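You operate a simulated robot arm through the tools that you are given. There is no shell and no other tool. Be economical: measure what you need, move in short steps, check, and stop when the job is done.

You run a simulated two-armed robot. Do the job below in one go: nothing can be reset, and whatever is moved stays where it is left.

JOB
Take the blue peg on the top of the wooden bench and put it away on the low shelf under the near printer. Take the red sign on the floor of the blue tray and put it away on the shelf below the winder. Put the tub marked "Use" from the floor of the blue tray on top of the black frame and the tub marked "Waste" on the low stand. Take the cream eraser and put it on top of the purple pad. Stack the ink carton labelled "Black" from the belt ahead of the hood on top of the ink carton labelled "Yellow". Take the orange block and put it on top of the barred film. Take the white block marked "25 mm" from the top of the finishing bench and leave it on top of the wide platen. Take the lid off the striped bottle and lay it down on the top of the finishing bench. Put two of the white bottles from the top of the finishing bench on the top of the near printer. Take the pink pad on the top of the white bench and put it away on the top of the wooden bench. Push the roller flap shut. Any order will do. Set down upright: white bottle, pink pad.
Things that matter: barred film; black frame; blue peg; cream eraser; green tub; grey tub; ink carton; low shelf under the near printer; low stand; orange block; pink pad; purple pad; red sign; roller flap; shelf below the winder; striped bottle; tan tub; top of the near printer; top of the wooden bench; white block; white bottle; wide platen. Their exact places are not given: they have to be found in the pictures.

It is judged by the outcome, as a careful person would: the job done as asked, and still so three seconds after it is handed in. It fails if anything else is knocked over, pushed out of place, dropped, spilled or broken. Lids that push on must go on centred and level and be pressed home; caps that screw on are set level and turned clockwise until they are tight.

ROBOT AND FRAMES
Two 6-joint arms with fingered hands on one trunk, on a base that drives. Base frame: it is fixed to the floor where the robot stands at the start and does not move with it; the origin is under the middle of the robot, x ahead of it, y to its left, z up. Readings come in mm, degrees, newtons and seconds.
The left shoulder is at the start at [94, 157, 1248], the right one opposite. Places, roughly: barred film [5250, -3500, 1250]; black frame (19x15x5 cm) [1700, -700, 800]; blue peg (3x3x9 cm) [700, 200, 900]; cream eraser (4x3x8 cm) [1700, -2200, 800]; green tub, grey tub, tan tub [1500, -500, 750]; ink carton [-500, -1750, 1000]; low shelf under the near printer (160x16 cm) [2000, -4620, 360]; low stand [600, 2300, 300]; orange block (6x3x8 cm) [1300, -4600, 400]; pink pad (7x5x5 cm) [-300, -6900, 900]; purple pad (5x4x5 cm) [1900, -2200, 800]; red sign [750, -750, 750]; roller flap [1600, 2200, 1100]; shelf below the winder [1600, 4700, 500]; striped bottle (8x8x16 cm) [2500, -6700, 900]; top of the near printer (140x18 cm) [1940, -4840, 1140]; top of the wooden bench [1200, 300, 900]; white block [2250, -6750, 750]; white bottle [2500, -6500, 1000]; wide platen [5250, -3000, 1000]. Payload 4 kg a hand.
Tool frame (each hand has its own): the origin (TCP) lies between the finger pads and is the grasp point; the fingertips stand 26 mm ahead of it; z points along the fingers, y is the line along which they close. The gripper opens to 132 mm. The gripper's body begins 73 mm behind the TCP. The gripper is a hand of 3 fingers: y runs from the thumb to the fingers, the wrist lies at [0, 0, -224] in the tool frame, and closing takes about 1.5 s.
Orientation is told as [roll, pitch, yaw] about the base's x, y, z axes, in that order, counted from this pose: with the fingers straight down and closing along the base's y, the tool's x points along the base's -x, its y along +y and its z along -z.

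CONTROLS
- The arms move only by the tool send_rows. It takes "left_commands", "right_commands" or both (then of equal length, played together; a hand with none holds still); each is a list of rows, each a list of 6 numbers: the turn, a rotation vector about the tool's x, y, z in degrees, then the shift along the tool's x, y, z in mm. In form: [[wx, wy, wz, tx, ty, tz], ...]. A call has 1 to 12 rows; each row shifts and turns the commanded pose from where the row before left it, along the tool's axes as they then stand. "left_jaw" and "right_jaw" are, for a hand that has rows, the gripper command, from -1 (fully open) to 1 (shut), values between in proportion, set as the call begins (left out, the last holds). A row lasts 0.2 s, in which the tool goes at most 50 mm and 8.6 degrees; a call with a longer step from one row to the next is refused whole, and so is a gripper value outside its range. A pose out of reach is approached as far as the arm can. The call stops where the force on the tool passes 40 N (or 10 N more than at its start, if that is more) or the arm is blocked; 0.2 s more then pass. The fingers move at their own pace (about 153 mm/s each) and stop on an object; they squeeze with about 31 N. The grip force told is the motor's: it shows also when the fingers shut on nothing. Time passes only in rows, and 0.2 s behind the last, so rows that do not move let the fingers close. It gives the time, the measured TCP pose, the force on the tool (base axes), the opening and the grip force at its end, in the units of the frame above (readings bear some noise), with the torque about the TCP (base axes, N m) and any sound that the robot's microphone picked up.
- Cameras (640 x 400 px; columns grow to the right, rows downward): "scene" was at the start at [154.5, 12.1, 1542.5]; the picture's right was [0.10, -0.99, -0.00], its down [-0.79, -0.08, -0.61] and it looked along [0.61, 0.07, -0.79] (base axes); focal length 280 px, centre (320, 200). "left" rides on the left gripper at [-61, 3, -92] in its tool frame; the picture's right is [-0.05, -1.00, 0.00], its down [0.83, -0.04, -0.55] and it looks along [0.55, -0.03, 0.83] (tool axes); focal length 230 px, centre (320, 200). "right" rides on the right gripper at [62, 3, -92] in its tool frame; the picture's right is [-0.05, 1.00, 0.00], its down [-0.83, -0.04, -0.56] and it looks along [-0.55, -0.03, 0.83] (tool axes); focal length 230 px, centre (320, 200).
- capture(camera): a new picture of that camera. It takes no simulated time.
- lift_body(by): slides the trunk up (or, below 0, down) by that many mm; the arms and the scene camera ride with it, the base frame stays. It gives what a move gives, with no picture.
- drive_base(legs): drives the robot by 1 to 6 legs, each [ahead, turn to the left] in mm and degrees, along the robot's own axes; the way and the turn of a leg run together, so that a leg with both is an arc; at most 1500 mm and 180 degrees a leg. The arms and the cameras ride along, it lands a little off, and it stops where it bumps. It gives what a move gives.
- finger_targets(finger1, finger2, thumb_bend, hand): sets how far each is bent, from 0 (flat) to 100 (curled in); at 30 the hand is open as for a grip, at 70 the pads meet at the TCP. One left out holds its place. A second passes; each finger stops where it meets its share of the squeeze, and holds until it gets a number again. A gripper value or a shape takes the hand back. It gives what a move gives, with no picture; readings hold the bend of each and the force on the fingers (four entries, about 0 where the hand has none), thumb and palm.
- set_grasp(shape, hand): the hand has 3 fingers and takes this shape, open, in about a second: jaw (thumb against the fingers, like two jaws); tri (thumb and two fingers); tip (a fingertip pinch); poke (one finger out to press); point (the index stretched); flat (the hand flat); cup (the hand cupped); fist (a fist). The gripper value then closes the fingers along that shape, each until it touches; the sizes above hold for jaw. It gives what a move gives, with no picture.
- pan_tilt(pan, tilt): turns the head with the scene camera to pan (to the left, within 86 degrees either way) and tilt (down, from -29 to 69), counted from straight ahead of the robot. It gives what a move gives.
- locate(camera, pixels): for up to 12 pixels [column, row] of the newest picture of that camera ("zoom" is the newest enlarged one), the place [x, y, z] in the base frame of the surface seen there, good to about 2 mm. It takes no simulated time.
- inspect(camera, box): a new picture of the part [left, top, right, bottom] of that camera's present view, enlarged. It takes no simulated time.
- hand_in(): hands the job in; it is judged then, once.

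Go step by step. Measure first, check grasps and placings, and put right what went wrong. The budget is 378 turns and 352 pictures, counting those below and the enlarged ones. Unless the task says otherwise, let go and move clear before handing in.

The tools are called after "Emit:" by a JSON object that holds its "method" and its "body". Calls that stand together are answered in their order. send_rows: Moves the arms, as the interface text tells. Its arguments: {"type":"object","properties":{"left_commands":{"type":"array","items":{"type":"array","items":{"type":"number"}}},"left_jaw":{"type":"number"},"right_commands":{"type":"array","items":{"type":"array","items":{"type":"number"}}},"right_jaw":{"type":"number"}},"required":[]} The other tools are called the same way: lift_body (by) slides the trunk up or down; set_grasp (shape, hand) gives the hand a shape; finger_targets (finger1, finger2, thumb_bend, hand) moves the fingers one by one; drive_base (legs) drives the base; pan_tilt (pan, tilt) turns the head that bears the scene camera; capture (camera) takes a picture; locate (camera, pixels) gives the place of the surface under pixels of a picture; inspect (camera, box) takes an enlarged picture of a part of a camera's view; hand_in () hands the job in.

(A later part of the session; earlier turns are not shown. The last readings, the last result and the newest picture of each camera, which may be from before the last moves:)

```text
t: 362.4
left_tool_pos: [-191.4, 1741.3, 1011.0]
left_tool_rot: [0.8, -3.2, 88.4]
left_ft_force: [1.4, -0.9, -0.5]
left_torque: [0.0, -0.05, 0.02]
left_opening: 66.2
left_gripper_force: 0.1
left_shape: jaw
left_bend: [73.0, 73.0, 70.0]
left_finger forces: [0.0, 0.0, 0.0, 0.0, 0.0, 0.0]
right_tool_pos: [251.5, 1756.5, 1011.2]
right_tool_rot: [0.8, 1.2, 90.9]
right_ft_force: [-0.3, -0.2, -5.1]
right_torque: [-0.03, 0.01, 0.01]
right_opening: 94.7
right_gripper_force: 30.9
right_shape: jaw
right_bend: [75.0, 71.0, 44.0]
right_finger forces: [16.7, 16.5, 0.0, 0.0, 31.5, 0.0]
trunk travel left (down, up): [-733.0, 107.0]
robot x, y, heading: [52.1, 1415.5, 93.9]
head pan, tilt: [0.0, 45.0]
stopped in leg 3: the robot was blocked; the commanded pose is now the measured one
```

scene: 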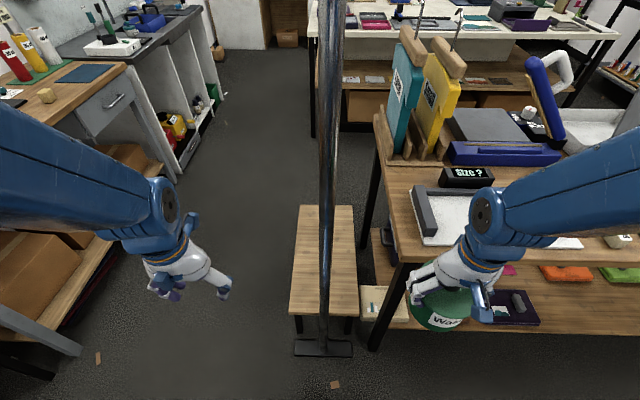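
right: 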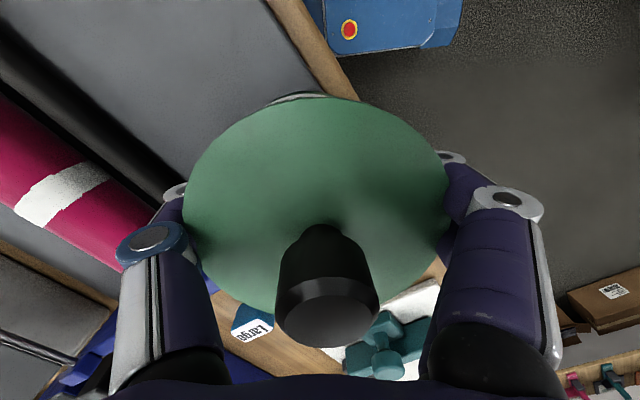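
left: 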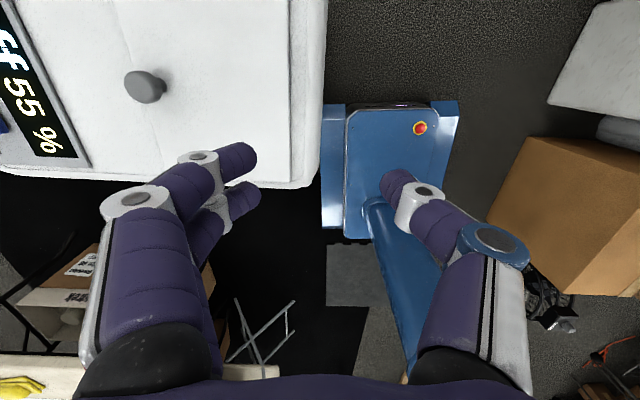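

Emit:
{"method": "send_rows", "body": {"right_commands": [[0, 0, 0, -35, 0, 0], [0, 0, 0, -35, 0, 0]], "left_commands": [[0, 1.5, 0, -35, 0, 0], [0, 1.5, 0, -35, 0, 0]]}}

Emit:
{"method": "drive_base", "body": {"legs": [[280, 0], [280, 0], [270, 0]]}}

Emit:
{"method": "drive_base", "body": {"legs": [[0, -23], [0, -23]]}}

Emit:
{"method": "send_rows", "body": {"right_commands": [[0, 0, 0, -25, 0, 0], [0, 0, 0, -25, 0, 0]], "left_commands": [[0, 0, 0, -25, 0, 0], [0, 0, 0, -25, 0, 0]]}}

Emit:
{"method": "drive_base", "body": {"legs": [[0, -23], [0, -22]]}}

Emit:
{"method": "capture", "body": {"camera": "scene"}}

```text
t: 363.0
left_tool_pos: [-191.9, 1795.3, 1017.1]
left_tool_rot: [0.9, 0.0, 89.0]
left_ft_force: [-0.2, 0.0, -0.8]
left_torque: [-0.07, 0.02, 0.0]
left_opening: 66.1
left_gripper_force: 0.0
left_shape: jaw
left_bend: [73.0, 73.0, 70.0]
left_finger forces: [0.0, 0.0, 0.0, 0.1, 0.0, 0.0]
right_tool_pos: [251.3, 1822.7, 1018.0]
right_tool_rot: [1.0, 0.0, 90.8]
right_ft_force: [-0.1, -0.5, -4.8]
right_torque: [-0.1, 0.05, -0.01]
right_opening: 94.6
right_gripper_force: 31.0
right_shape: jaw
right_bend: [74.0, 71.0, 44.0]
right_finger forces: [16.6, 16.6, 0.2, 0.0, 31.3, 0.1]
trunk travel left (down, up): [-733.0, 107.0]
robot x, y, heading: [49.6, 1414.6, 94.1]
head pan, tilt: [0.0, 45.0]
```

```text
t: 367.9
left_tool_pos: [-244.7, 2617.9, 1018.3]
left_tool_rot: [0.9, -0.3, 88.5]
left_ft_force: [0.4, -0.1, -0.2]
left_torque: [-0.02, -0.01, -0.02]
left_opening: 66.0
left_gripper_force: 0.2
left_shape: jaw
left_bend: [73.0, 73.0, 70.0]
left_finger forces: [0.0, 0.0, 0.0, 0.0, 0.0, 0.1]
right_tool_pos: [197.3, 2640.3, 1020.3]
right_tool_rot: [0.9, -0.3, 90.3]
right_ft_force: [0.3, 0.5, -3.7]
right_torque: [-0.06, 0.01, -0.03]
right_opening: 94.5
right_gripper_force: 31.4
right_shape: jaw
right_bend: [74.0, 71.0, 44.0]
right_finger forces: [16.4, 16.4, 0.0, 0.0, 31.1, 0.0]
trunk travel left (down, up): [-733.0, 107.0]
robot x, y, heading: [-2.7, 2237.7, 93.3]
head pan, tilt: [0.0, 45.0]
```

```text
t: 370.9
left_tool_pos: [83.0, 2660.6, 1026.9]
left_tool_rot: [1.0, -1.4, 43.1]
left_ft_force: [-0.4, 0.7, -1.4]
left_torque: [-0.01, 0.0, 0.04]
left_opening: 66.2
left_gripper_force: 0.1
left_shape: jaw
left_bend: [73.0, 73.0, 70.0]
left_finger forces: [0.0, 0.0, 0.1, 0.0, 0.0, 0.0]
right_tool_pos: [410.4, 2360.2, 1027.4]
right_tool_rot: [1.1, -1.4, 44.8]
right_ft_force: [0.7, -0.3, -4.4]
right_torque: [-0.04, 0.05, 0.02]
right_opening: 94.6
right_gripper_force: 30.5
right_shape: jaw
right_bend: [75.0, 71.0, 44.0]
right_finger forces: [15.4, 16.2, 0.0, 0.0, 30.3, 0.0]
trunk travel left (down, up): [-733.0, 107.0]
robot x, y, heading: [-10.1, 2235.2, 48.0]
head pan, tilt: [0.0, 45.0]
```

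```text
t: 371.5
left_tool_pos: [108.8, 2685.5, 1031.7]
left_tool_rot: [1.1, -2.2, 43.2]
left_ft_force: [0.7, 0.2, -0.2]
left_torque: [-0.09, 0.0, -0.02]
left_opening: 66.0
left_gripper_force: 0.1
left_shape: jaw
left_bend: [73.0, 73.0, 70.0]
left_finger forces: [0.0, 0.0, 0.1, 0.0, 0.0, 0.1]
right_tool_pos: [434.8, 2385.5, 1033.8]
right_tool_rot: [0.9, -2.1, 44.8]
right_ft_force: [-0.1, 0.4, -4.2]
right_torque: [-0.06, 0.08, 0.02]
right_opening: 94.4
right_gripper_force: 31.5
right_shape: jaw
right_bend: [75.0, 71.0, 44.0]
right_finger forces: [16.3, 15.9, 0.0, 0.1, 30.4, 0.0]
trunk travel left (down, up): [-733.0, 107.0]
robot x, y, heading: [-7.2, 2238.8, 47.6]
head pan, tilt: [0.0, 45.0]
```

```text
t: 374.4
left_tool_pos: [388.5, 2466.2, 1033.5]
left_tool_rot: [1.0, -2.4, -2.4]
left_ft_force: [-0.3, -0.1, -0.6]
left_torque: [0.01, 0.02, -0.02]
left_opening: 65.8
left_gripper_force: 0.1
left_shape: jaw
left_bend: [73.0, 73.0, 70.0]
left_finger forces: [0.0, 0.1, 0.0, 0.0, 0.1, 0.0]
right_tool_pos: [403.8, 2023.4, 1034.1]
right_tool_rot: [1.1, -2.4, -0.7]
right_ft_force: [0.0, 1.0, -4.9]
right_torque: [0.02, 0.03, 0.0]
right_opening: 94.7
right_gripper_force: 30.8
right_shape: jaw
right_bend: [75.0, 71.0, 44.0]
right_finger forces: [15.1, 15.9, 0.0, 0.0, 29.6, 0.1]
trunk travel left (down, up): [-733.0, 107.0]
robot x, y, heading: [-8.2, 2243.3, 2.6]
head pan, tilt: [0.0, 45.0]
```

```text
212 pictures are left
```

scene: 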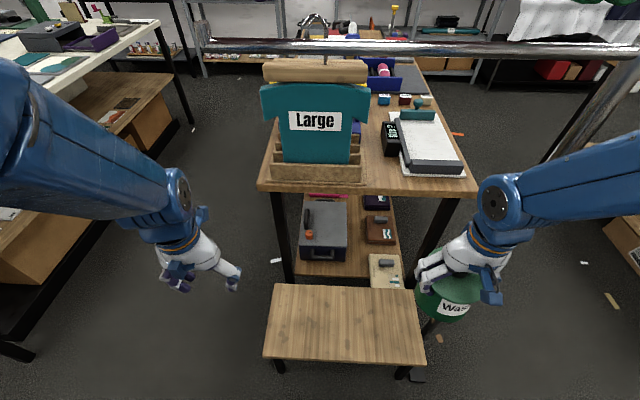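

Emit:
{"method": "locate", "body": {"camera": "scene", "pixels": [[276, 288], [412, 292], [420, 358], [268, 354], [345, 320], [300, 45], [500, 50], [590, 120], [430, 325]]}}

```text
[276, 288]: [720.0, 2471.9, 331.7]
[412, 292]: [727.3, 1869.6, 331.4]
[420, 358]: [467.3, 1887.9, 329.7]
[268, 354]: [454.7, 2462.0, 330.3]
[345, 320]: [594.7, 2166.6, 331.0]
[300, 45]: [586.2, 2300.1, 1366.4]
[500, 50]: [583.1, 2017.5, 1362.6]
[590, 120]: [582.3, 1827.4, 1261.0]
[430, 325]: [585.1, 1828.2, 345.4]
```

Stand spans x 455–730, y 1870–2472, z 331. I lower the trunk by 560.

Emit:
{"method": "lift_body", "body": {"by": -280}}

Emit:
{"method": "lift_body", "body": {"by": -270}}

Emit:
{"method": "capture", "body": {"camera": "scene"}}

```text
t: 377.2
left_tool_pos: [371.5, 2466.4, 761.2]
left_tool_rot: [1.1, -3.4, -2.4]
left_ft_force: [0.0, -0.1, -0.4]
left_torque: [0.03, -0.01, 0.01]
left_opening: 66.2
left_gripper_force: 0.1
left_shape: jaw
left_bend: [73.0, 73.0, 70.0]
left_finger forces: [0.0, 0.1, 0.0, 0.0, 0.0, 0.0]
right_tool_pos: [384.4, 2024.3, 760.6]
right_tool_rot: [1.2, -3.2, -0.6]
right_ft_force: [0.1, -0.3, -4.5]
right_torque: [0.02, 0.06, -0.01]
right_opening: 94.4
right_gripper_force: 30.9
right_shape: jaw
right_bend: [75.0, 71.0, 44.0]
right_finger forces: [16.2, 15.9, 0.0, 0.1, 30.7, 0.0]
trunk travel left (down, up): [-453.0, 387.0]
robot x, y, heading: [-8.2, 2246.2, 2.5]
head pan, tilt: [0.0, 45.0]
```

```text
t: 380.0
left_tool_pos: [370.3, 2466.8, 489.6]
left_tool_rot: [1.3, -3.4, -2.4]
left_ft_force: [-0.2, -0.1, -0.1]
left_torque: [-0.02, 0.04, 0.02]
left_opening: 65.8
left_gripper_force: 0.0
left_shape: jaw
left_bend: [73.0, 73.0, 70.0]
left_finger forces: [0.1, 0.0, 0.0, 0.1, 0.0, 0.0]
right_tool_pos: [384.8, 2024.2, 491.7]
right_tool_rot: [1.2, -3.6, -0.8]
right_ft_force: [-0.6, 0.1, -4.8]
right_torque: [0.0, 0.1, -0.01]
right_opening: 94.3
right_gripper_force: 31.3
right_shape: jaw
right_bend: [75.0, 71.0, 44.0]
right_finger forces: [16.2, 15.8, 0.1, 0.1, 30.6, 0.0]
trunk travel left (down, up): [-183.0, 657.0]
robot x, y, heading: [-10.1, 2241.7, 2.5]
head pan, tilt: [0.0, 45.0]
```

```text
211 pictures are left
```

scene: 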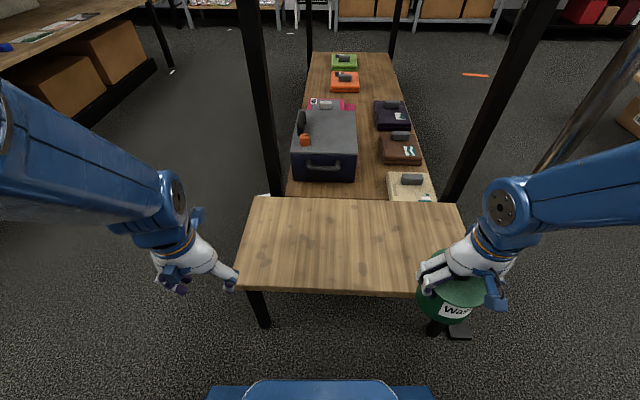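

I move the tub forward over the stand.

Emit:
{"method": "send_rows", "body": {"right_commands": [[0, 1.5, 0, -27, 3, 0], [0, 1.5, 0, -27, 3, 0], [0, 0.5, 0, -27, 3, 0], [0, 0, 0, -27, 3, 0], [0, 0, 0, -27, 3, 0], [0, 0, 0, -25, 0, 0]]}}

Emit:
{"method": "capture", "body": {"camera": "scene"}}

```text
t: 381.4
left_tool_pos: [370.6, 2466.5, 490.2]
left_tool_rot: [1.2, -3.4, -2.4]
left_ft_force: [0.4, -0.4, 0.1]
left_torque: [-0.03, 0.01, -0.04]
left_opening: 65.8
left_gripper_force: 0.1
left_shape: jaw
left_bend: [73.0, 73.0, 70.0]
left_finger forces: [0.1, 0.1, 0.0, 0.0, 0.0, 0.0]
right_tool_pos: [546.6, 2035.7, 496.3]
right_tool_rot: [1.1, 0.1, -0.7]
right_ft_force: [0.4, 0.1, -5.4]
right_torque: [0.06, 0.09, 0.02]
right_opening: 94.4
right_gripper_force: 31.1
right_shape: jaw
right_bend: [75.0, 71.0, 44.0]
right_finger forces: [15.8, 15.8, 0.0, 0.1, 30.2, 0.0]
trunk travel left (down, up): [-183.0, 657.0]
robot x, y, heading: [-12.3, 2244.9, 2.4]
head pan, tilt: [0.0, 45.0]
```

```text
210 pictures are left
```

scene: 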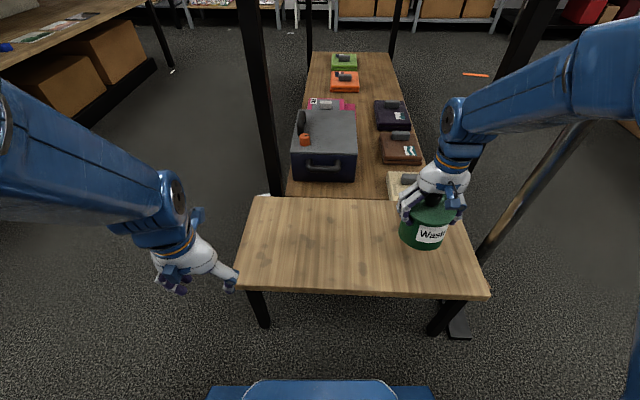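

Emit:
{"method": "send_rows", "body": {"right_commands": [[0, 0, 0, 0, 0, 20], [0, 0, 0, 0, 0, 25], [0, 0, 0, 0, 0, 20], [0, 0, 0, 0, 0, 8], [0, 0, 0, 0, 0, 6]]}}

Emit:
{"method": "inspect", "body": {"camera": "scene", "box": [340, 140, 520, 300]}}

```text
t: 382.6
left_tool_pos: [370.6, 2466.5, 489.2]
left_tool_rot: [1.2, -3.5, -2.4]
left_ft_force: [0.5, 0.1, 0.0]
left_torque: [0.01, 0.01, 0.0]
left_opening: 66.0
left_gripper_force: 0.0
left_shape: jaw
left_bend: [73.0, 73.0, 70.0]
left_finger forces: [0.0, 0.1, 0.1, 0.0, 0.0, 0.1]
right_tool_pos: [545.3, 2039.2, 417.9]
right_tool_rot: [1.2, 0.0, -0.6]
right_ft_force: [-1.0, -0.7, 0.1]
right_torque: [-0.14, -0.02, -0.07]
right_opening: 94.0
right_gripper_force: 30.5
right_shape: jaw
right_bend: [74.0, 72.0, 44.0]
right_finger forces: [15.3, 15.7, 0.1, 0.1, 29.7, 0.0]
trunk travel left (down, up): [-183.0, 657.0]
robot x, y, heading: [-6.6, 2245.2, 2.5]
head pan, tilt: [0.0, 45.0]
```

```text
2.50 times, centred on (430, 220) of scene
```

zoom: 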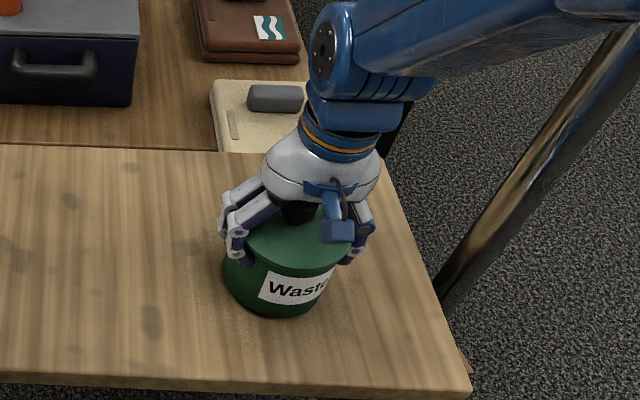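

Emit:
{"method": "send_rows", "body": {"right_commands": [[0, 0, 0, 0, 0, 2], [0, 0, 0, 0, 0, 1.5], [0, 0, 0, 0, 0, 0]]}}

Emit:
{"method": "send_rows", "body": {"right_commands": [[0, 0, 0, 0, 0, 0], [0, 0, 0, 0, 0, 0], [0, 0, 0, 0, 0, 0], [0, 0, 0, 0, 0, 0]], "right_jaw": -1}}

Emit:
{"method": "send_rows", "body": {"right_commands": [[0, 0, 0, 0, 0, -10], [0, 0, 0, 0, 0, -30], [0, 0, 0, 0, 0, -40], [0, 0, 0, 0, 0, -40]]}}

Emit:
{"method": "capture", "body": {"camera": "scene"}}

```text
t: 383.4
left_tool_pos: [370.8, 2466.7, 489.6]
left_tool_rot: [1.1, -3.5, -2.5]
left_ft_force: [-0.6, 0.4, 0.0]
left_torque: [0.01, -0.03, -0.01]
left_opening: 66.1
left_gripper_force: 0.1
left_shape: jaw
left_bend: [73.0, 73.0, 70.0]
left_finger forces: [0.0, 0.1, 0.1, 0.0, 0.0, 0.0]
right_tool_pos: [544.8, 2039.6, 413.6]
right_tool_rot: [1.1, -0.1, -0.5]
right_ft_force: [-3.2, 3.7, 10.0]
right_torque: [-0.31, -0.07, -0.04]
right_opening: 94.9
right_gripper_force: 30.8
right_shape: jaw
right_bend: [74.0, 71.0, 44.0]
right_finger forces: [16.2, 16.1, 0.1, 0.0, 27.7, 0.0]
trunk travel left (down, up): [-183.0, 657.0]
robot x, y, heading: [-9.7, 2245.1, 2.5]
head pan, tilt: [0.0, 45.0]
```

```text
t: 384.4
left_tool_pos: [370.3, 2466.5, 490.0]
left_tool_rot: [1.2, -3.4, -2.4]
left_ft_force: [-0.2, -0.8, -0.7]
left_torque: [0.02, -0.01, 0.0]
left_opening: 66.3
left_gripper_force: 0.0
left_shape: jaw
left_bend: [73.0, 73.0, 70.0]
left_finger forces: [0.1, 0.0, 0.0, 0.0, 0.1, 0.0]
right_tool_pos: [544.9, 2037.7, 412.3]
right_tool_rot: [1.2, 0.1, -0.7]
right_ft_force: [0.0, -0.2, -0.1]
right_torque: [-0.02, -0.01, 0.01]
right_opening: 131.7
right_gripper_force: 0.1
right_shape: jaw
right_bend: [30.0, 30.0, 30.0]
right_finger forces: [0.0, 0.1, 0.0, 0.0, 0.0, 0.0]
trunk travel left (down, up): [-183.0, 657.0]
robot x, y, heading: [-8.4, 2244.7, 2.7]
head pan, tilt: [0.0, 45.0]
```

```text
t: 385.4
left_tool_pos: [369.1, 2466.3, 490.8]
left_tool_rot: [1.2, -3.5, -2.4]
left_ft_force: [0.6, 0.7, 0.5]
left_torque: [-0.02, 0.0, -0.03]
left_opening: 65.9
left_gripper_force: 0.1
left_shape: jaw
left_bend: [73.0, 73.0, 70.0]
left_finger forces: [0.0, 0.0, 0.0, 0.0, 0.0, 0.0]
right_tool_pos: [543.6, 2037.4, 531.7]
right_tool_rot: [1.2, 0.0, -0.5]
right_ft_force: [0.0, 0.1, 0.8]
right_torque: [0.02, -0.03, 0.01]
right_opening: 131.9
right_gripper_force: 0.0
right_shape: jaw
right_bend: [30.0, 30.0, 30.0]
right_finger forces: [0.0, 0.0, 0.0, 0.1, 0.0, 0.0]
trunk travel left (down, up): [-183.0, 657.0]
robot x, y, heading: [-9.8, 2240.1, 2.2]
head pan, tilt: [0.0, 45.0]
```

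```text
208 pictures are left
```

scene: 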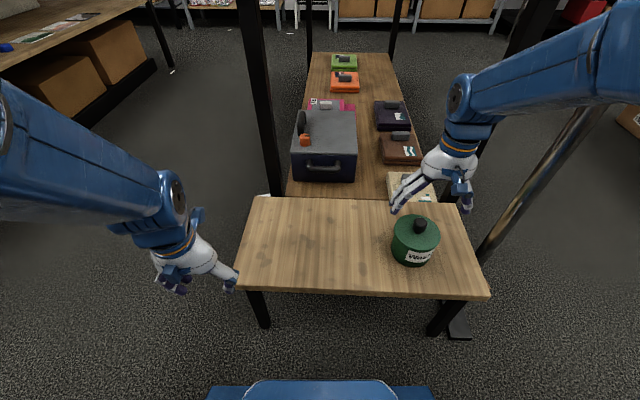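

Waste tub stands on the stand. I retract, raise the trunk and look toward the north side for the flap and the winder.

Emit:
{"method": "send_rows", "body": {"right_commands": [[0, 0, 0, 30, 0, 0], [0, 0, 0, 30, 0, 0], [0, 0, 0, 30, 0, 0], [0, 0, 0, 30, 0, 0]], "left_commands": [[0, 2, 0, -15, 0, 0], [0, 1.5, 0, -15, 0, 0], [0, 0, 0, 0, 0, 0], [0, 0, 0, 0, 0, 0]]}}

Emit:
{"method": "lift_body", "body": {"by": 280}}

Emit:
{"method": "lift_body", "body": {"by": 270}}

Emit:
{"method": "pan_tilt", "body": {"pan": 25, "tilt": 20}}

Emit:
{"method": "capture", "body": {"camera": "scene"}}

Emit:
{"method": "pan_tilt", "body": {"pan": 75, "tilt": 20}}

Emit:
{"method": "capture", "body": {"camera": "scene"}}

```text
t: 386.4
left_tool_pos: [400.1, 2465.6, 489.8]
left_tool_rot: [1.2, 0.0, -2.3]
left_ft_force: [0.3, -0.1, 0.1]
left_torque: [0.03, -0.02, 0.0]
left_opening: 66.1
left_gripper_force: 0.1
left_shape: jaw
left_bend: [73.0, 73.0, 70.0]
left_finger forces: [0.0, 0.0, 0.0, 0.0, 0.1, 0.0]
right_tool_pos: [421.9, 2037.6, 532.7]
right_tool_rot: [1.2, 0.1, -0.6]
right_ft_force: [0.0, 0.5, 0.6]
right_torque: [-0.01, 0.01, 0.0]
right_opening: 131.8
right_gripper_force: 0.1
right_shape: jaw
right_bend: [30.0, 30.0, 30.0]
right_finger forces: [0.0, 0.1, 0.0, 0.0, 0.0, 0.0]
trunk travel left (down, up): [-183.0, 657.0]
robot x, y, heading: [-7.7, 2244.6, 2.4]
head pan, tilt: [0.0, 45.0]
```

```text
t: 389.2
left_tool_pos: [399.5, 2465.4, 770.3]
left_tool_rot: [1.1, 0.2, -2.2]
left_ft_force: [0.3, -0.2, -0.2]
left_torque: [-0.02, -0.01, -0.02]
left_opening: 66.3
left_gripper_force: 0.2
left_shape: jaw
left_bend: [73.0, 73.0, 70.0]
left_finger forces: [0.0, 0.0, 0.0, 0.1, 0.0, 0.1]
right_tool_pos: [423.5, 2037.8, 811.1]
right_tool_rot: [1.2, 0.0, -0.6]
right_ft_force: [-0.8, -0.3, 0.9]
right_torque: [-0.01, 0.04, -0.02]
right_opening: 131.8
right_gripper_force: 0.0
right_shape: jaw
right_bend: [30.0, 30.0, 30.0]
right_finger forces: [0.1, 0.0, 0.0, 0.0, 0.0, 0.0]
trunk travel left (down, up): [-463.0, 377.0]
robot x, y, heading: [-7.3, 2243.6, 2.4]
head pan, tilt: [0.0, 45.0]
```

```text
t: 392.0
left_tool_pos: [401.7, 2464.8, 1041.1]
left_tool_rot: [1.3, 0.0, -2.4]
left_ft_force: [0.3, 0.0, 0.7]
left_torque: [0.04, -0.03, -0.01]
left_opening: 66.0
left_gripper_force: 0.1
left_shape: jaw
left_bend: [73.0, 73.0, 70.0]
left_finger forces: [0.0, 0.0, 0.0, 0.1, 0.1, 0.0]
right_tool_pos: [423.6, 2037.4, 1082.0]
right_tool_rot: [1.2, 0.0, -0.7]
right_ft_force: [-0.7, -0.6, -0.3]
right_torque: [0.0, 0.0, 0.0]
right_opening: 131.9
right_gripper_force: 0.0
right_shape: jaw
right_bend: [30.0, 30.0, 30.0]
right_finger forces: [0.0, 0.1, 0.0, 0.0, 0.0, 0.0]
trunk travel left (down, up): [-733.0, 107.0]
robot x, y, heading: [-10.1, 2242.1, 2.6]
head pan, tilt: [0.0, 45.0]
```

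```text
t: 392.9
left_tool_pos: [401.3, 2465.5, 1039.8]
left_tool_rot: [1.2, 0.0, -2.3]
left_ft_force: [0.4, -0.5, 0.3]
left_torque: [-0.04, 0.03, 0.04]
left_opening: 65.8
left_gripper_force: 0.0
left_shape: jaw
left_bend: [73.0, 73.0, 70.0]
left_finger forces: [0.1, 0.0, 0.0, 0.1, 0.0, 0.0]
right_tool_pos: [424.9, 2038.1, 1081.3]
right_tool_rot: [1.3, 0.0, -0.5]
right_ft_force: [-0.2, 0.0, -0.1]
right_torque: [-0.02, 0.01, -0.02]
right_opening: 131.6
right_gripper_force: 0.1
right_shape: jaw
right_bend: [30.0, 30.0, 30.0]
right_finger forces: [0.0, 0.1, 0.0, 0.0, 0.1, 0.1]
trunk travel left (down, up): [-733.0, 107.0]
robot x, y, heading: [-7.8, 2244.9, 2.5]
head pan, tilt: [25.0, 20.0]
```

```text
207 pictures are left
```

scene: 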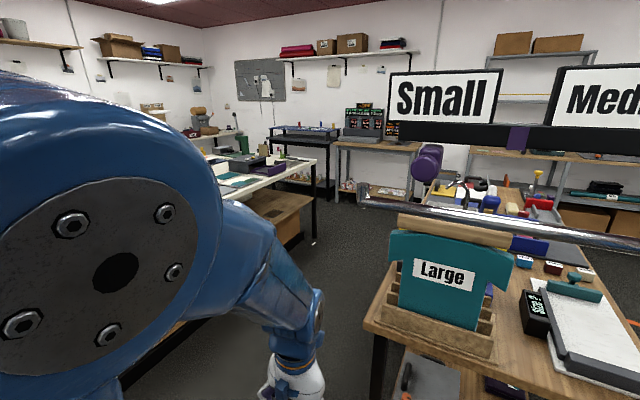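

```text
t: 394.0
left_tool_pos: [401.0, 2465.3, 1040.3]
left_tool_rot: [1.3, 0.0, -2.4]
left_ft_force: [0.0, -0.4, -0.1]
left_torque: [-0.03, 0.0, 0.03]
left_opening: 65.7
left_gripper_force: 0.0
left_shape: jaw
left_bend: [73.0, 73.0, 70.0]
left_finger forces: [0.0, 0.0, 0.1, 0.0, 0.0, 0.0]
right_tool_pos: [422.0, 2037.5, 1081.7]
right_tool_rot: [1.2, 0.0, -0.6]
right_ft_force: [-1.4, 0.9, -0.1]
right_torque: [0.01, -0.03, -0.02]
right_opening: 132.0
right_gripper_force: 0.1
right_shape: jaw
right_bend: [30.0, 30.0, 30.0]
right_finger forces: [0.1, 0.1, 0.0, 0.1, 0.0, 0.0]
trunk travel left (down, up): [-733.0, 107.0]
robot x, y, heading: [-7.3, 2247.9, 2.5]
head pan, tilt: [75.0, 20.0]
```

```text
206 pictures are left
```

scene: 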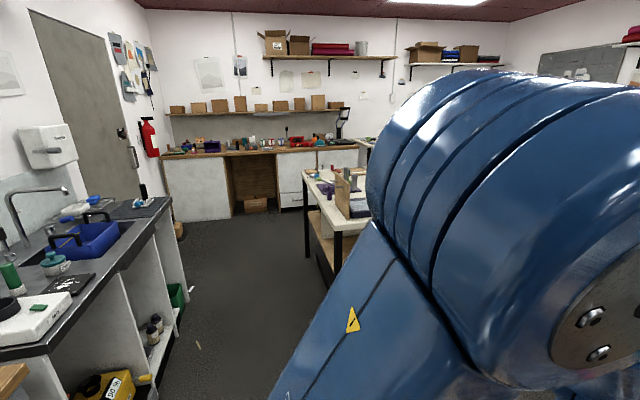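

Emit:
{"method": "locate", "body": {"camera": "scene", "pixels": [[307, 230], [336, 270], [180, 320], [250, 300], [340, 235], [315, 185], [190, 260]]}}

Emit:
{"method": "pan_tilt", "body": {"pan": 40, "tilt": 35}}

Emit:
{"method": "capture", "body": {"camera": "scene"}}

Emit:
{"method": "locate", "body": {"camera": "scene", "pixels": [[320, 200], [360, 150], [400, 200], [300, 150], [280, 100], [440, 130], [480, 130], [520, 200], [350, 100], [560, 110]]}}

```text
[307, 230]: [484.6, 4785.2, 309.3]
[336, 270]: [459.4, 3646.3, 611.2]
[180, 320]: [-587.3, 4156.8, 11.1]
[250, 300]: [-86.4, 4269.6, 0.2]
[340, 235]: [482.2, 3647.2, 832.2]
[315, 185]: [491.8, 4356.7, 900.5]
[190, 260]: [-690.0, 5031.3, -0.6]
```

```text
t: 395.1
left_tool_pos: [400.5, 2466.5, 1040.4]
left_tool_rot: [1.2, 0.0, -2.2]
left_ft_force: [-0.2, 0.0, 0.1]
left_torque: [-0.01, 0.03, 0.01]
left_opening: 65.9
left_gripper_force: 0.1
left_shape: jaw
left_bend: [73.0, 73.0, 70.0]
left_finger forces: [0.0, 0.0, 0.0, 0.0, 0.0, 0.0]
right_tool_pos: [423.8, 2037.4, 1082.9]
right_tool_rot: [1.2, 0.0, -0.6]
right_ft_force: [-0.2, 0.4, 0.0]
right_torque: [-0.02, 0.01, -0.02]
right_opening: 131.9
right_gripper_force: 0.0
right_shape: jaw
right_bend: [30.0, 30.0, 30.0]
right_finger forces: [0.0, 0.0, 0.1, 0.0, 0.1, 0.0]
trunk travel left (down, up): [-733.0, 107.0]
robot x, y, heading: [-6.2, 2244.2, 2.6]
head pan, tilt: [40.0, 35.0]
```

```text
205 pictures are left
```

scene: 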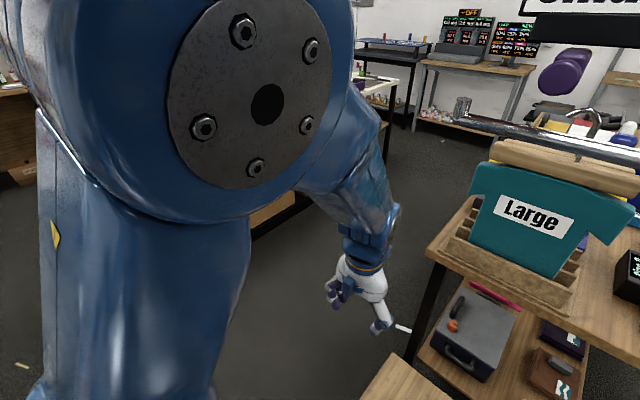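

```text
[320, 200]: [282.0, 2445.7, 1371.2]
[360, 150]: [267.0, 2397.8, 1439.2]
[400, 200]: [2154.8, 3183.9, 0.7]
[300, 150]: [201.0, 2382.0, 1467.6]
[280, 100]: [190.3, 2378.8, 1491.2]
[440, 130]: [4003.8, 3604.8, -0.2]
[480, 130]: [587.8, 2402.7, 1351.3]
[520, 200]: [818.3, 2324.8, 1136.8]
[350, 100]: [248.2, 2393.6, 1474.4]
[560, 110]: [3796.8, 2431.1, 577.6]
```

White table spans y 3640–4790; the aisle between is free. I extend the hands a little and go north, then east.

Emit:
{"method": "send_rows", "body": {"right_commands": [[0, 0, 0, -25, 0, 10], [0, 0, 0, -25, 0, 10], [0, 0, 0, 0, 0, 10]], "left_commands": [[0, 0, 0, -25, 0, 0], [0, 0, 0, -25, 0, 0], [0, 0, 0, 0, 0, 0]]}}

Emit:
{"method": "drive_base", "body": {"legs": [[0, 29], [0, 29], [0, 29]]}}

```text
t: 395.9
left_tool_pos: [449.1, 2463.7, 1040.7]
left_tool_rot: [1.2, 0.0, -2.2]
left_ft_force: [-0.1, -0.6, 0.2]
left_torque: [-0.02, 0.01, 0.02]
left_opening: 65.7
left_gripper_force: 0.2
left_shape: jaw
left_bend: [73.0, 73.0, 70.0]
left_finger forces: [0.0, 0.0, 0.0, 0.0, 0.1, 0.0]
right_tool_pos: [472.0, 2037.3, 1052.4]
right_tool_rot: [1.3, 0.0, -0.6]
right_ft_force: [-0.3, -0.4, 0.0]
right_torque: [0.02, -0.02, -0.01]
right_opening: 132.1
right_gripper_force: 0.1
right_shape: jaw
right_bend: [30.0, 30.0, 30.0]
right_finger forces: [0.0, 0.1, 0.0, 0.1, 0.1, 0.0]
trunk travel left (down, up): [-733.0, 107.0]
robot x, y, heading: [-8.8, 2240.5, 2.4]
head pan, tilt: [40.0, 35.0]
```

```text
t: 400.8
left_tool_pos: [-197.2, 2717.4, 1039.9]
left_tool_rot: [1.2, 0.1, 84.1]
left_ft_force: [-0.1, 1.2, -0.5]
left_torque: [0.0, -0.01, -0.01]
left_opening: 65.9
left_gripper_force: 0.0
left_shape: jaw
left_bend: [73.0, 73.0, 70.0]
left_finger forces: [0.1, 0.0, 0.1, 0.1, 0.0, 0.0]
right_tool_pos: [228.6, 2712.1, 1051.9]
right_tool_rot: [1.2, 0.0, 85.6]
right_ft_force: [0.2, 0.4, 0.0]
right_torque: [0.01, 0.01, -0.01]
right_opening: 132.1
right_gripper_force: 0.1
right_shape: jaw
right_bend: [30.0, 30.0, 30.0]
right_finger forces: [0.0, 0.1, 0.1, 0.0, 0.0, 0.0]
trunk travel left (down, up): [-733.0, 107.0]
robot x, y, heading: [3.7, 2242.7, 88.8]
head pan, tilt: [40.0, 35.0]
```

Perfect — no jam with hands at ~460. I put all legs in one call (it stops if blocked).

Emit:
{"method": "drive_base", "body": {"legs": [[360, 0], [360, 0], [0, -44], [0, -44], [400, 0], [400, 0]]}}

Emit:
{"method": "pan_tilt", "body": {"pan": -50, "tilt": 30}}

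Emit:
{"method": "capture", "body": {"camera": "scene"}}

```text
t: 413.6
left_tool_pos: [1263.0, 3210.2, 1048.2]
left_tool_rot: [1.4, -1.0, -2.8]
left_ft_force: [-0.5, -0.4, 0.2]
left_torque: [0.0, -0.01, 0.03]
left_opening: 66.0
left_gripper_force: 0.0
left_shape: jaw
left_bend: [73.0, 73.0, 70.0]
left_finger forces: [0.0, 0.0, 0.0, 0.0, 0.0, 0.0]
right_tool_pos: [1280.6, 2783.5, 1061.0]
right_tool_rot: [1.2, -1.0, -1.2]
right_ft_force: [0.0, 0.2, 0.2]
right_torque: [0.01, 0.01, -0.02]
right_opening: 132.2
right_gripper_force: 0.1
right_shape: jaw
right_bend: [30.0, 30.0, 30.0]
right_finger forces: [0.0, 0.0, 0.0, 0.0, 0.1, 0.0]
trunk travel left (down, up): [-733.0, 107.0]
robot x, y, heading: [815.9, 2986.7, 1.6]
head pan, tilt: [40.0, 35.0]
```

```text
t: 415.2
left_tool_pos: [1246.2, 3210.0, 1056.2]
left_tool_rot: [1.4, -2.0, -2.8]
left_ft_force: [-0.1, 0.5, 0.2]
left_torque: [0.0, -0.01, -0.02]
left_opening: 66.0
left_gripper_force: 0.1
left_shape: jaw
left_bend: [73.0, 73.0, 70.0]
left_finger forces: [0.0, 0.0, 0.1, 0.1, 0.0, 0.0]
right_tool_pos: [1263.5, 2783.0, 1067.6]
right_tool_rot: [1.3, -2.0, -1.3]
right_ft_force: [-0.8, 0.4, -0.8]
right_torque: [0.0, 0.02, -0.04]
right_opening: 131.7
right_gripper_force: 0.1
right_shape: jaw
right_bend: [30.0, 30.0, 30.0]
right_finger forces: [0.1, 0.1, 0.1, 0.1, 0.0, 0.1]
trunk travel left (down, up): [-733.0, 107.0]
robot x, y, heading: [818.5, 2986.9, 1.6]
head pan, tilt: [-50.0, 30.0]
```

```text
204 pictures are left
```

scene: 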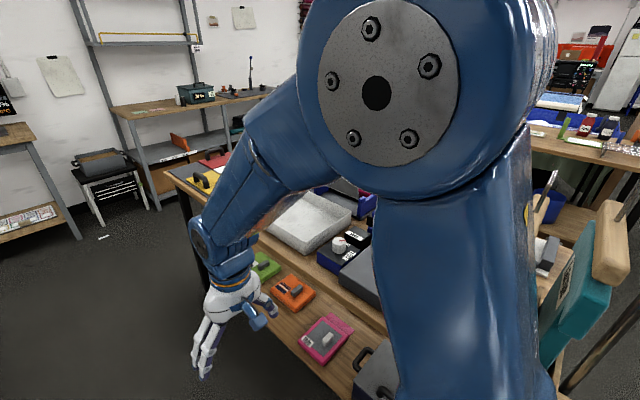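

Emit:
{"method": "drive_base", "body": {"legs": [[400, 0], [400, 0], [0, -45], [0, -46]]}}

Emit:
{"method": "pan_tilt", "body": {"pan": 0, "tilt": 40}}

Emit:
{"method": "capture", "body": {"camera": "scene"}}

```text
t: 424.3
left_tool_pos: [1842.7, 2583.6, 1054.7]
left_tool_rot: [1.4, -2.0, -93.7]
left_ft_force: [0.4, -0.7, 0.2]
left_torque: [-0.04, 0.0, 0.0]
left_opening: 66.2
left_gripper_force: 0.0
left_shape: jaw
left_bend: [73.0, 73.0, 70.0]
left_finger forces: [0.1, 0.0, 0.1, 0.0, 0.1, 0.1]
right_tool_pos: [1414.3, 2572.7, 1068.3]
right_tool_rot: [1.3, -1.9, -92.1]
right_ft_force: [-0.2, -0.4, 0.3]
right_torque: [0.0, 0.01, -0.01]
right_opening: 132.3
right_gripper_force: 0.1
right_shape: jaw
right_bend: [30.0, 30.0, 30.0]
right_finger forces: [0.0, 0.1, 0.1, 0.0, 0.0, 0.1]
trunk travel left (down, up): [-733.0, 107.0]
robot x, y, heading: [1634.1, 3010.6, -89.2]
head pan, tilt: [-50.0, 30.0]
```

```text
t: 425.5
left_tool_pos: [1843.8, 2600.6, 1062.3]
left_tool_rot: [1.5, -2.9, -93.6]
left_ft_force: [-0.2, -0.3, 1.1]
left_torque: [0.01, -0.02, -0.02]
left_opening: 66.0
left_gripper_force: 0.1
left_shape: jaw
left_bend: [73.0, 73.0, 70.0]
left_finger forces: [0.1, 0.1, 0.1, 0.0, 0.1, 0.0]
right_tool_pos: [1414.9, 2591.8, 1070.5]
right_tool_rot: [1.3, -2.4, -92.1]
right_ft_force: [0.1, -0.4, 0.0]
right_torque: [-0.02, 0.01, 0.03]
right_opening: 132.2
right_gripper_force: 0.1
right_shape: jaw
right_bend: [30.0, 30.0, 30.0]
right_finger forces: [0.1, 0.1, 0.1, 0.0, 0.1, 0.0]
trunk travel left (down, up): [-733.0, 107.0]
robot x, y, heading: [1634.1, 3012.8, -89.0]
head pan, tilt: [0.0, 40.0]
```

```text
203 pictures are left
```

scene: 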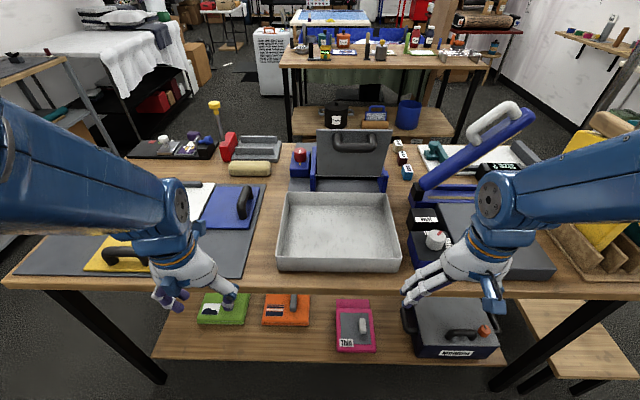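

Emit:
{"method": "locate", "body": {"camera": "scene", "pixels": [[320, 131], [390, 131], [353, 160], [320, 172], [386, 172], [355, 143], [350, 185], [300, 155], [340, 215], [300, 265], [390, 265], [420, 195]]}}

Emit:
{"method": "inspect", "body": {"camera": "scene", "box": [260, 110, 440, 290]}}

```text
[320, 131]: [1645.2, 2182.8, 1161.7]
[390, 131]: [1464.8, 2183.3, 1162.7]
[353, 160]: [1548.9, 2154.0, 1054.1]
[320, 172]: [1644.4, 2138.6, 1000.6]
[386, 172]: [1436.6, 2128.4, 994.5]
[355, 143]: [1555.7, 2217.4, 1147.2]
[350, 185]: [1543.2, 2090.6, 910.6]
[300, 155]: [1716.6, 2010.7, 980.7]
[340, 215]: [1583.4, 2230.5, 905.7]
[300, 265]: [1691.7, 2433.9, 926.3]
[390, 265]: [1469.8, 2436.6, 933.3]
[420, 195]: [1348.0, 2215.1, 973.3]
```

```text
2.22 times, centred on (350, 200) of scene
```

zoom: 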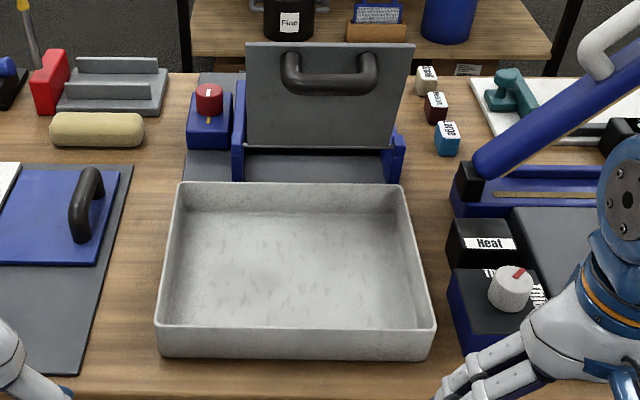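

The flap (hinge y≈2130, top edge y 2183, z 1162, x 1464–1645) folds to the south; its handle is on my side. I move to (1720,2840) and point the right hand's fingers forward to push it.

Emit:
{"method": "drive_base", "body": {"legs": [[0, 26], [190, 0], [0, -26]]}}

Emit:
{"method": "send_rows", "body": {"right_commands": [[0, -8, 0, 0, 0, 0], [0, -8, 0, 0, 0, 0], [0, -8, 0, 0, 0, 0], [0, -8, 0, 0, 0, 0], [0, -8, 0, 0, 0, 0], [0, -8, 0, 0, 0, 0], [0, -8, 0, 0, 0, 0], [0, -8, 0, 0, 0, 0], [0, -8, 0, 0, 0, 0], [0, -8, 0, 0, 0, 0], [0, -8, 0, 0, 0, 0]], "right_jaw": 1}}

Emit:
{"method": "capture", "body": {"camera": "scene"}}

```text
t: 429.9
left_tool_pos: [1928.5, 2431.8, 1063.7]
left_tool_rot: [1.5, -2.9, -93.8]
left_ft_force: [0.2, -0.2, 0.2]
left_torque: [-0.02, -0.01, 0.0]
left_opening: 66.2
left_gripper_force: 0.2
left_shape: jaw
left_bend: [73.0, 73.0, 70.0]
left_finger forces: [0.0, 0.0, 0.1, 0.0, 0.1, 0.1]
right_tool_pos: [1499.2, 2424.2, 1071.2]
right_tool_rot: [1.3, -2.5, -92.3]
right_ft_force: [-0.4, 0.1, -0.3]
right_torque: [0.0, 0.0, -0.03]
right_opening: 132.2
right_gripper_force: 0.1
right_shape: jaw
right_bend: [30.0, 30.0, 30.0]
right_finger forces: [0.1, 0.0, 0.0, 0.0, 0.1, 0.1]
trunk travel left (down, up): [-733.0, 107.0]
robot x, y, heading: [1722.6, 2846.6, -89.2]
head pan, tilt: [0.0, 40.0]
```

```text
t: 432.3
left_tool_pos: [1929.6, 2458.3, 1047.3]
left_tool_rot: [1.3, 0.0, -93.8]
left_ft_force: [-0.5, 0.0, 0.1]
left_torque: [0.02, 0.0, 0.01]
left_opening: 66.1
left_gripper_force: 0.1
left_shape: jaw
left_bend: [73.0, 73.0, 70.0]
left_finger forces: [0.0, 0.0, 0.1, 0.0, 0.0, 0.0]
right_tool_pos: [1507.4, 2317.6, 1044.4]
right_tool_rot: [54.8, -86.8, -146.3]
right_ft_force: [0.4, -0.9, 0.5]
right_torque: [-0.03, 0.01, 0.0]
right_opening: 0.2
right_gripper_force: 30.6
right_shape: jaw
right_bend: [67.0, 67.0, 74.0]
right_finger forces: [0.0, 0.1, 0.0, 0.0, 0.0, 0.0]
right hand out of reach, approached as far as the arm can: row 1, 2, 3, 4, 5, 6, 7, 8
trunk travel left (down, up): [-733.0, 107.0]
robot x, y, heading: [1724.1, 2842.9, -89.3]
head pan, tilt: [0.0, 40.0]
```

```text
201 pictures are left
```

scene: 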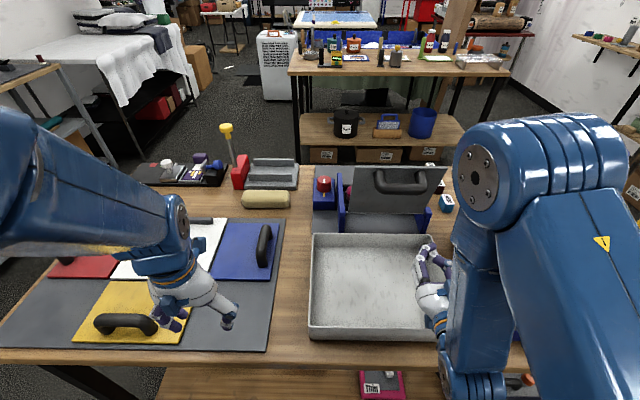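

The fingers point forward. I raise to z≈1125 and centre on the flap.

Emit:
{"method": "send_rows", "body": {"right_commands": [[0, 0, 0, -40, 24, 0], [0, 0, 0, -40, 24, 0], [0, 0, 0, 0, 0, 0]]}}

Emit:
{"method": "inspect", "body": {"camera": "scene", "box": [300, 130, 500, 330]}}

```text
t: 433.0
left_tool_pos: [1929.2, 2489.0, 1034.6]
left_tool_rot: [1.1, 3.3, -93.7]
left_ft_force: [-0.3, -0.3, 0.3]
left_torque: [0.04, -0.01, 0.0]
left_opening: 66.2
left_gripper_force: 0.1
left_shape: jaw
left_bend: [73.0, 73.0, 70.0]
left_finger forces: [0.0, 0.0, 0.0, 0.0, 0.0, 0.0]
right_tool_pos: [1508.8, 2315.7, 1044.9]
right_tool_rot: [43.3, -75.7, -138.7]
right_ft_force: [-0.4, 0.1, 0.3]
right_torque: [0.01, 0.0, 0.03]
right_opening: 0.2
right_gripper_force: 30.5
right_shape: jaw
right_bend: [67.0, 67.0, 74.0]
right_finger forces: [0.0, 0.0, 0.1, 0.0, 0.0, 0.0]
right hand out of reach, approached as far as the arm can: row 2
trunk travel left (down, up): [-733.0, 107.0]
robot x, y, heading: [1725.1, 2844.2, -89.4]
head pan, tilt: [0.0, 40.0]
stopped in row 3 (right hand): the arm was blocked; the commanded pose is now the measured one
```

```text
2.00 times, centred on (400, 230) of scene
```

zoom: 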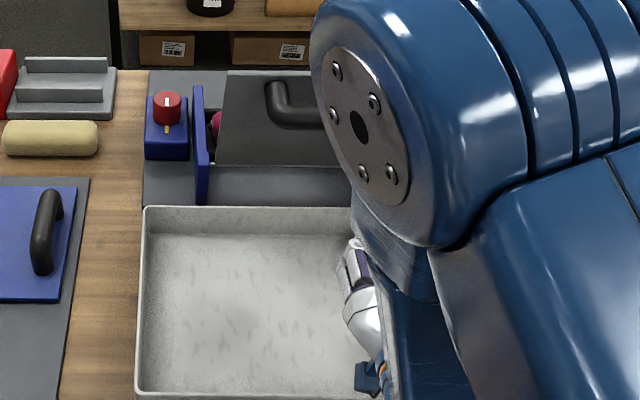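

Emit:
{"method": "send_rows", "body": {"right_commands": [[0, -6, 0, -10, 0, 20], [0, -6, 0, -15, 0, 20], [0, 0, 0, -20, 5, 0], [0, 0, 0, -20, 5, 0]]}}

Emit:
{"method": "capture", "body": {"camera": "scene"}}

```text
t: 434.0
left_tool_pos: [1929.7, 2487.7, 1036.0]
left_tool_rot: [1.2, 3.1, -93.7]
left_ft_force: [0.1, 0.3, -0.7]
left_torque: [0.01, 0.02, 0.02]
left_opening: 66.0
left_gripper_force: 0.1
left_shape: jaw
left_bend: [73.0, 73.0, 70.0]
left_finger forces: [0.1, 0.0, 0.0, 0.2, 0.0, 0.1]
right_tool_pos: [1503.0, 2293.6, 1093.7]
right_tool_rot: [77.9, -82.1, -174.8]
right_ft_force: [0.0, -0.5, 0.5]
right_torque: [0.01, -0.01, 0.0]
right_opening: 0.1
right_gripper_force: 31.4
right_shape: jaw
right_bend: [67.0, 67.0, 74.0]
right_finger forces: [0.1, 0.0, 0.0, 0.0, 0.1, 0.1]
trunk travel left (down, up): [-733.0, 107.0]
robot x, y, heading: [1720.7, 2847.4, -89.4]
head pan, tilt: [0.0, 40.0]
```

```text
199 pictures are left
```

scene: 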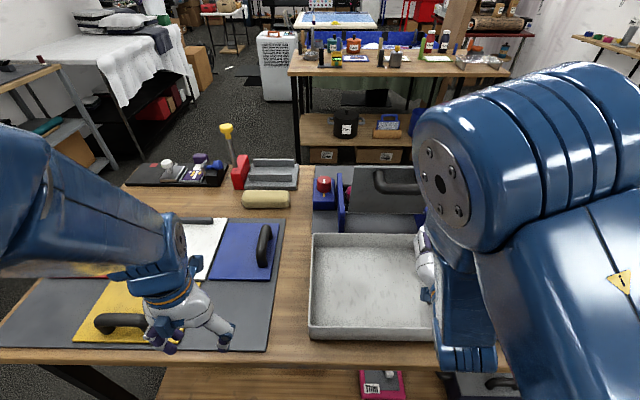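

Emit:
{"method": "send_rows", "body": {"right_commands": [[0, 0, 0, -15, 10, 5], [0, 0, 0, -10, 10, 10], [0, 0, 0, 0, 0, 20], [0, 0, 0, 0, 0, 20]]}}

Emit:
{"method": "capture", "body": {"camera": "right"}}

Emit:
{"method": "capture", "body": {"camera": "scene"}}

```text
t: 435.0
left_tool_pos: [1932.0, 2488.1, 1034.9]
left_tool_rot: [1.0, 3.0, -93.7]
left_ft_force: [0.0, 0.0, 0.5]
left_torque: [0.01, 0.0, -0.03]
left_opening: 66.1
left_gripper_force: 0.0
left_shape: jaw
left_bend: [73.0, 73.0, 70.0]
left_finger forces: [0.0, 0.0, 0.0, 0.1, 0.1, 0.0]
right_tool_pos: [1517.2, 2235.9, 1126.1]
right_tool_rot: [83.2, -83.4, -179.0]
right_ft_force: [0.5, 1.0, -1.4]
right_torque: [0.03, 0.01, 0.0]
right_opening: 0.1
right_gripper_force: 31.0
right_shape: jaw
right_bend: [67.0, 67.0, 74.0]
right_finger forces: [0.0, 0.1, 0.1, 0.1, 0.0, 0.0]
right hand out of reach, approached as far as the arm can: row 2
trunk travel left (down, up): [-733.0, 107.0]
robot x, y, heading: [1727.9, 2843.3, -89.6]
head pan, tilt: [0.0, 40.0]
```

```text
198 pictures are left
```

right: 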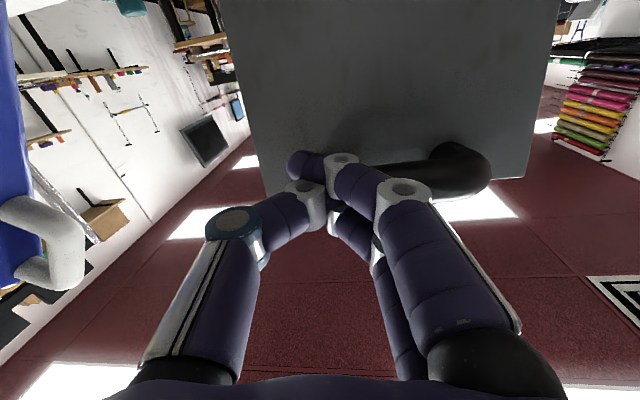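

```text
197 pictures are left
```

scene: 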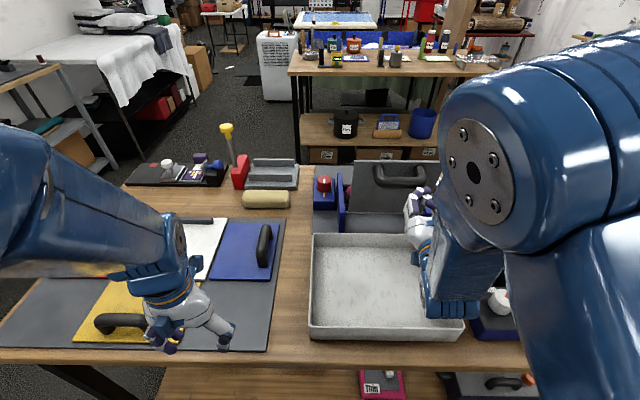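

The fingertips are just before the flap. I push forward slowly.

Emit:
{"method": "send_rows", "body": {"right_commands": [[0, 0, 0, 0, 0, 15], [0, 0, 0, 0, 0, 15], [0, 0, 0, 0, 0, 15], [0, 0, 0, 0, 0, 15], [0, 0, 0, 0, 0, 15], [0, 0, 0, 0, 0, 15], [0, 0, 0, 0, 0, 15], [0, 0, 0, 0, 0, 15]]}}

Emit:
{"method": "capture", "body": {"camera": "scene"}}

```text
t: 436.8
left_tool_pos: [1931.2, 2488.4, 1033.7]
left_tool_rot: [1.0, 3.1, -93.8]
left_ft_force: [-0.3, 0.8, 0.5]
left_torque: [0.01, 0.01, 0.0]
left_opening: 66.1
left_gripper_force: 0.1
left_shape: jaw
left_bend: [73.0, 73.0, 70.0]
left_finger forces: [0.0, 0.0, 0.0, 0.1, 0.0, 0.0]
right_tool_pos: [1504.6, 2116.4, 1125.1]
right_tool_rot: [84.0, -83.0, -180.0]
right_ft_force: [2.2, 0.9, -2.5]
right_torque: [-0.04, 0.04, 0.02]
right_opening: 0.0
right_gripper_force: 30.9
right_shape: jaw
right_bend: [67.0, 67.0, 74.0]
right_finger forces: [0.1, 3.3, 0.1, 0.0, 0.0, 0.0]
trunk travel left (down, up): [-733.0, 107.0]
robot x, y, heading: [1724.6, 2842.0, -89.5]
head pan, tilt: [0.0, 40.0]
```

```text
196 pictures are left
```

scene: 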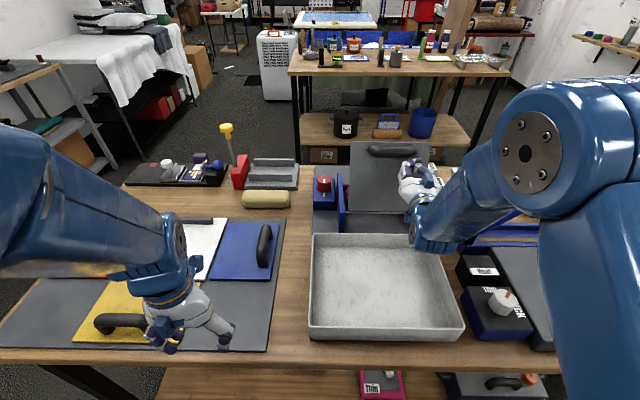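

It moves easily. I keep pushing, then downward.

Emit:
{"method": "send_rows", "body": {"right_commands": [[0, 0, 0, 0, 0, 18], [0, 0, 0, 3, 0, 18], [0, 0, 0, 6, 0, 18], [0, 0, 0, 8, 0, 15], [0, 0, 0, 12, 0, 12], [0, 0, 0, 15, 0, 8], [0, 0, 0, 15, 0, 5]]}}

Emit:
{"method": "capture", "body": {"camera": "scene"}}

```text
t: 438.4
left_tool_pos: [1932.5, 2487.1, 1034.6]
left_tool_rot: [1.0, 3.0, -93.8]
left_ft_force: [-0.1, -0.9, 0.1]
left_torque: [-0.02, -0.03, 0.0]
left_opening: 66.2
left_gripper_force: 0.0
left_shape: jaw
left_bend: [73.0, 73.0, 70.0]
left_finger forces: [0.1, 0.0, 0.0, 0.0, 0.1, 0.0]
right_tool_pos: [1504.6, 2020.9, 1068.5]
right_tool_rot: [87.4, -83.2, 176.7]
right_ft_force: [2.1, 0.6, 3.6]
right_torque: [0.46, -0.2, -0.19]
right_opening: 0.0
right_gripper_force: 31.0
right_shape: jaw
right_bend: [67.0, 67.0, 74.0]
right_finger forces: [0.1, 0.0, 0.0, 0.0, 0.0, 0.0]
trunk travel left (down, up): [-733.0, 107.0]
robot x, y, heading: [1724.7, 2842.2, -89.6]
head pan, tilt: [0.0, 40.0]
```

```text
195 pictures are left
```

scene: 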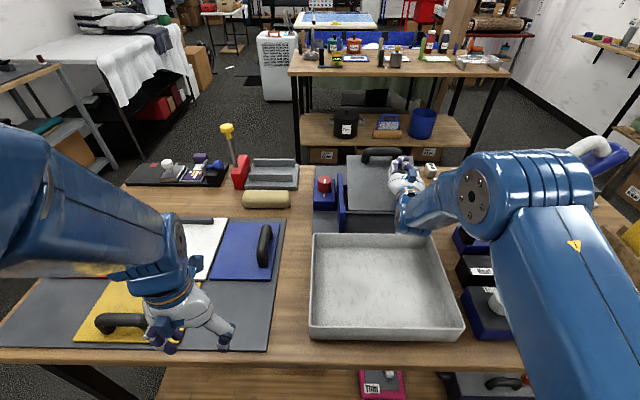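

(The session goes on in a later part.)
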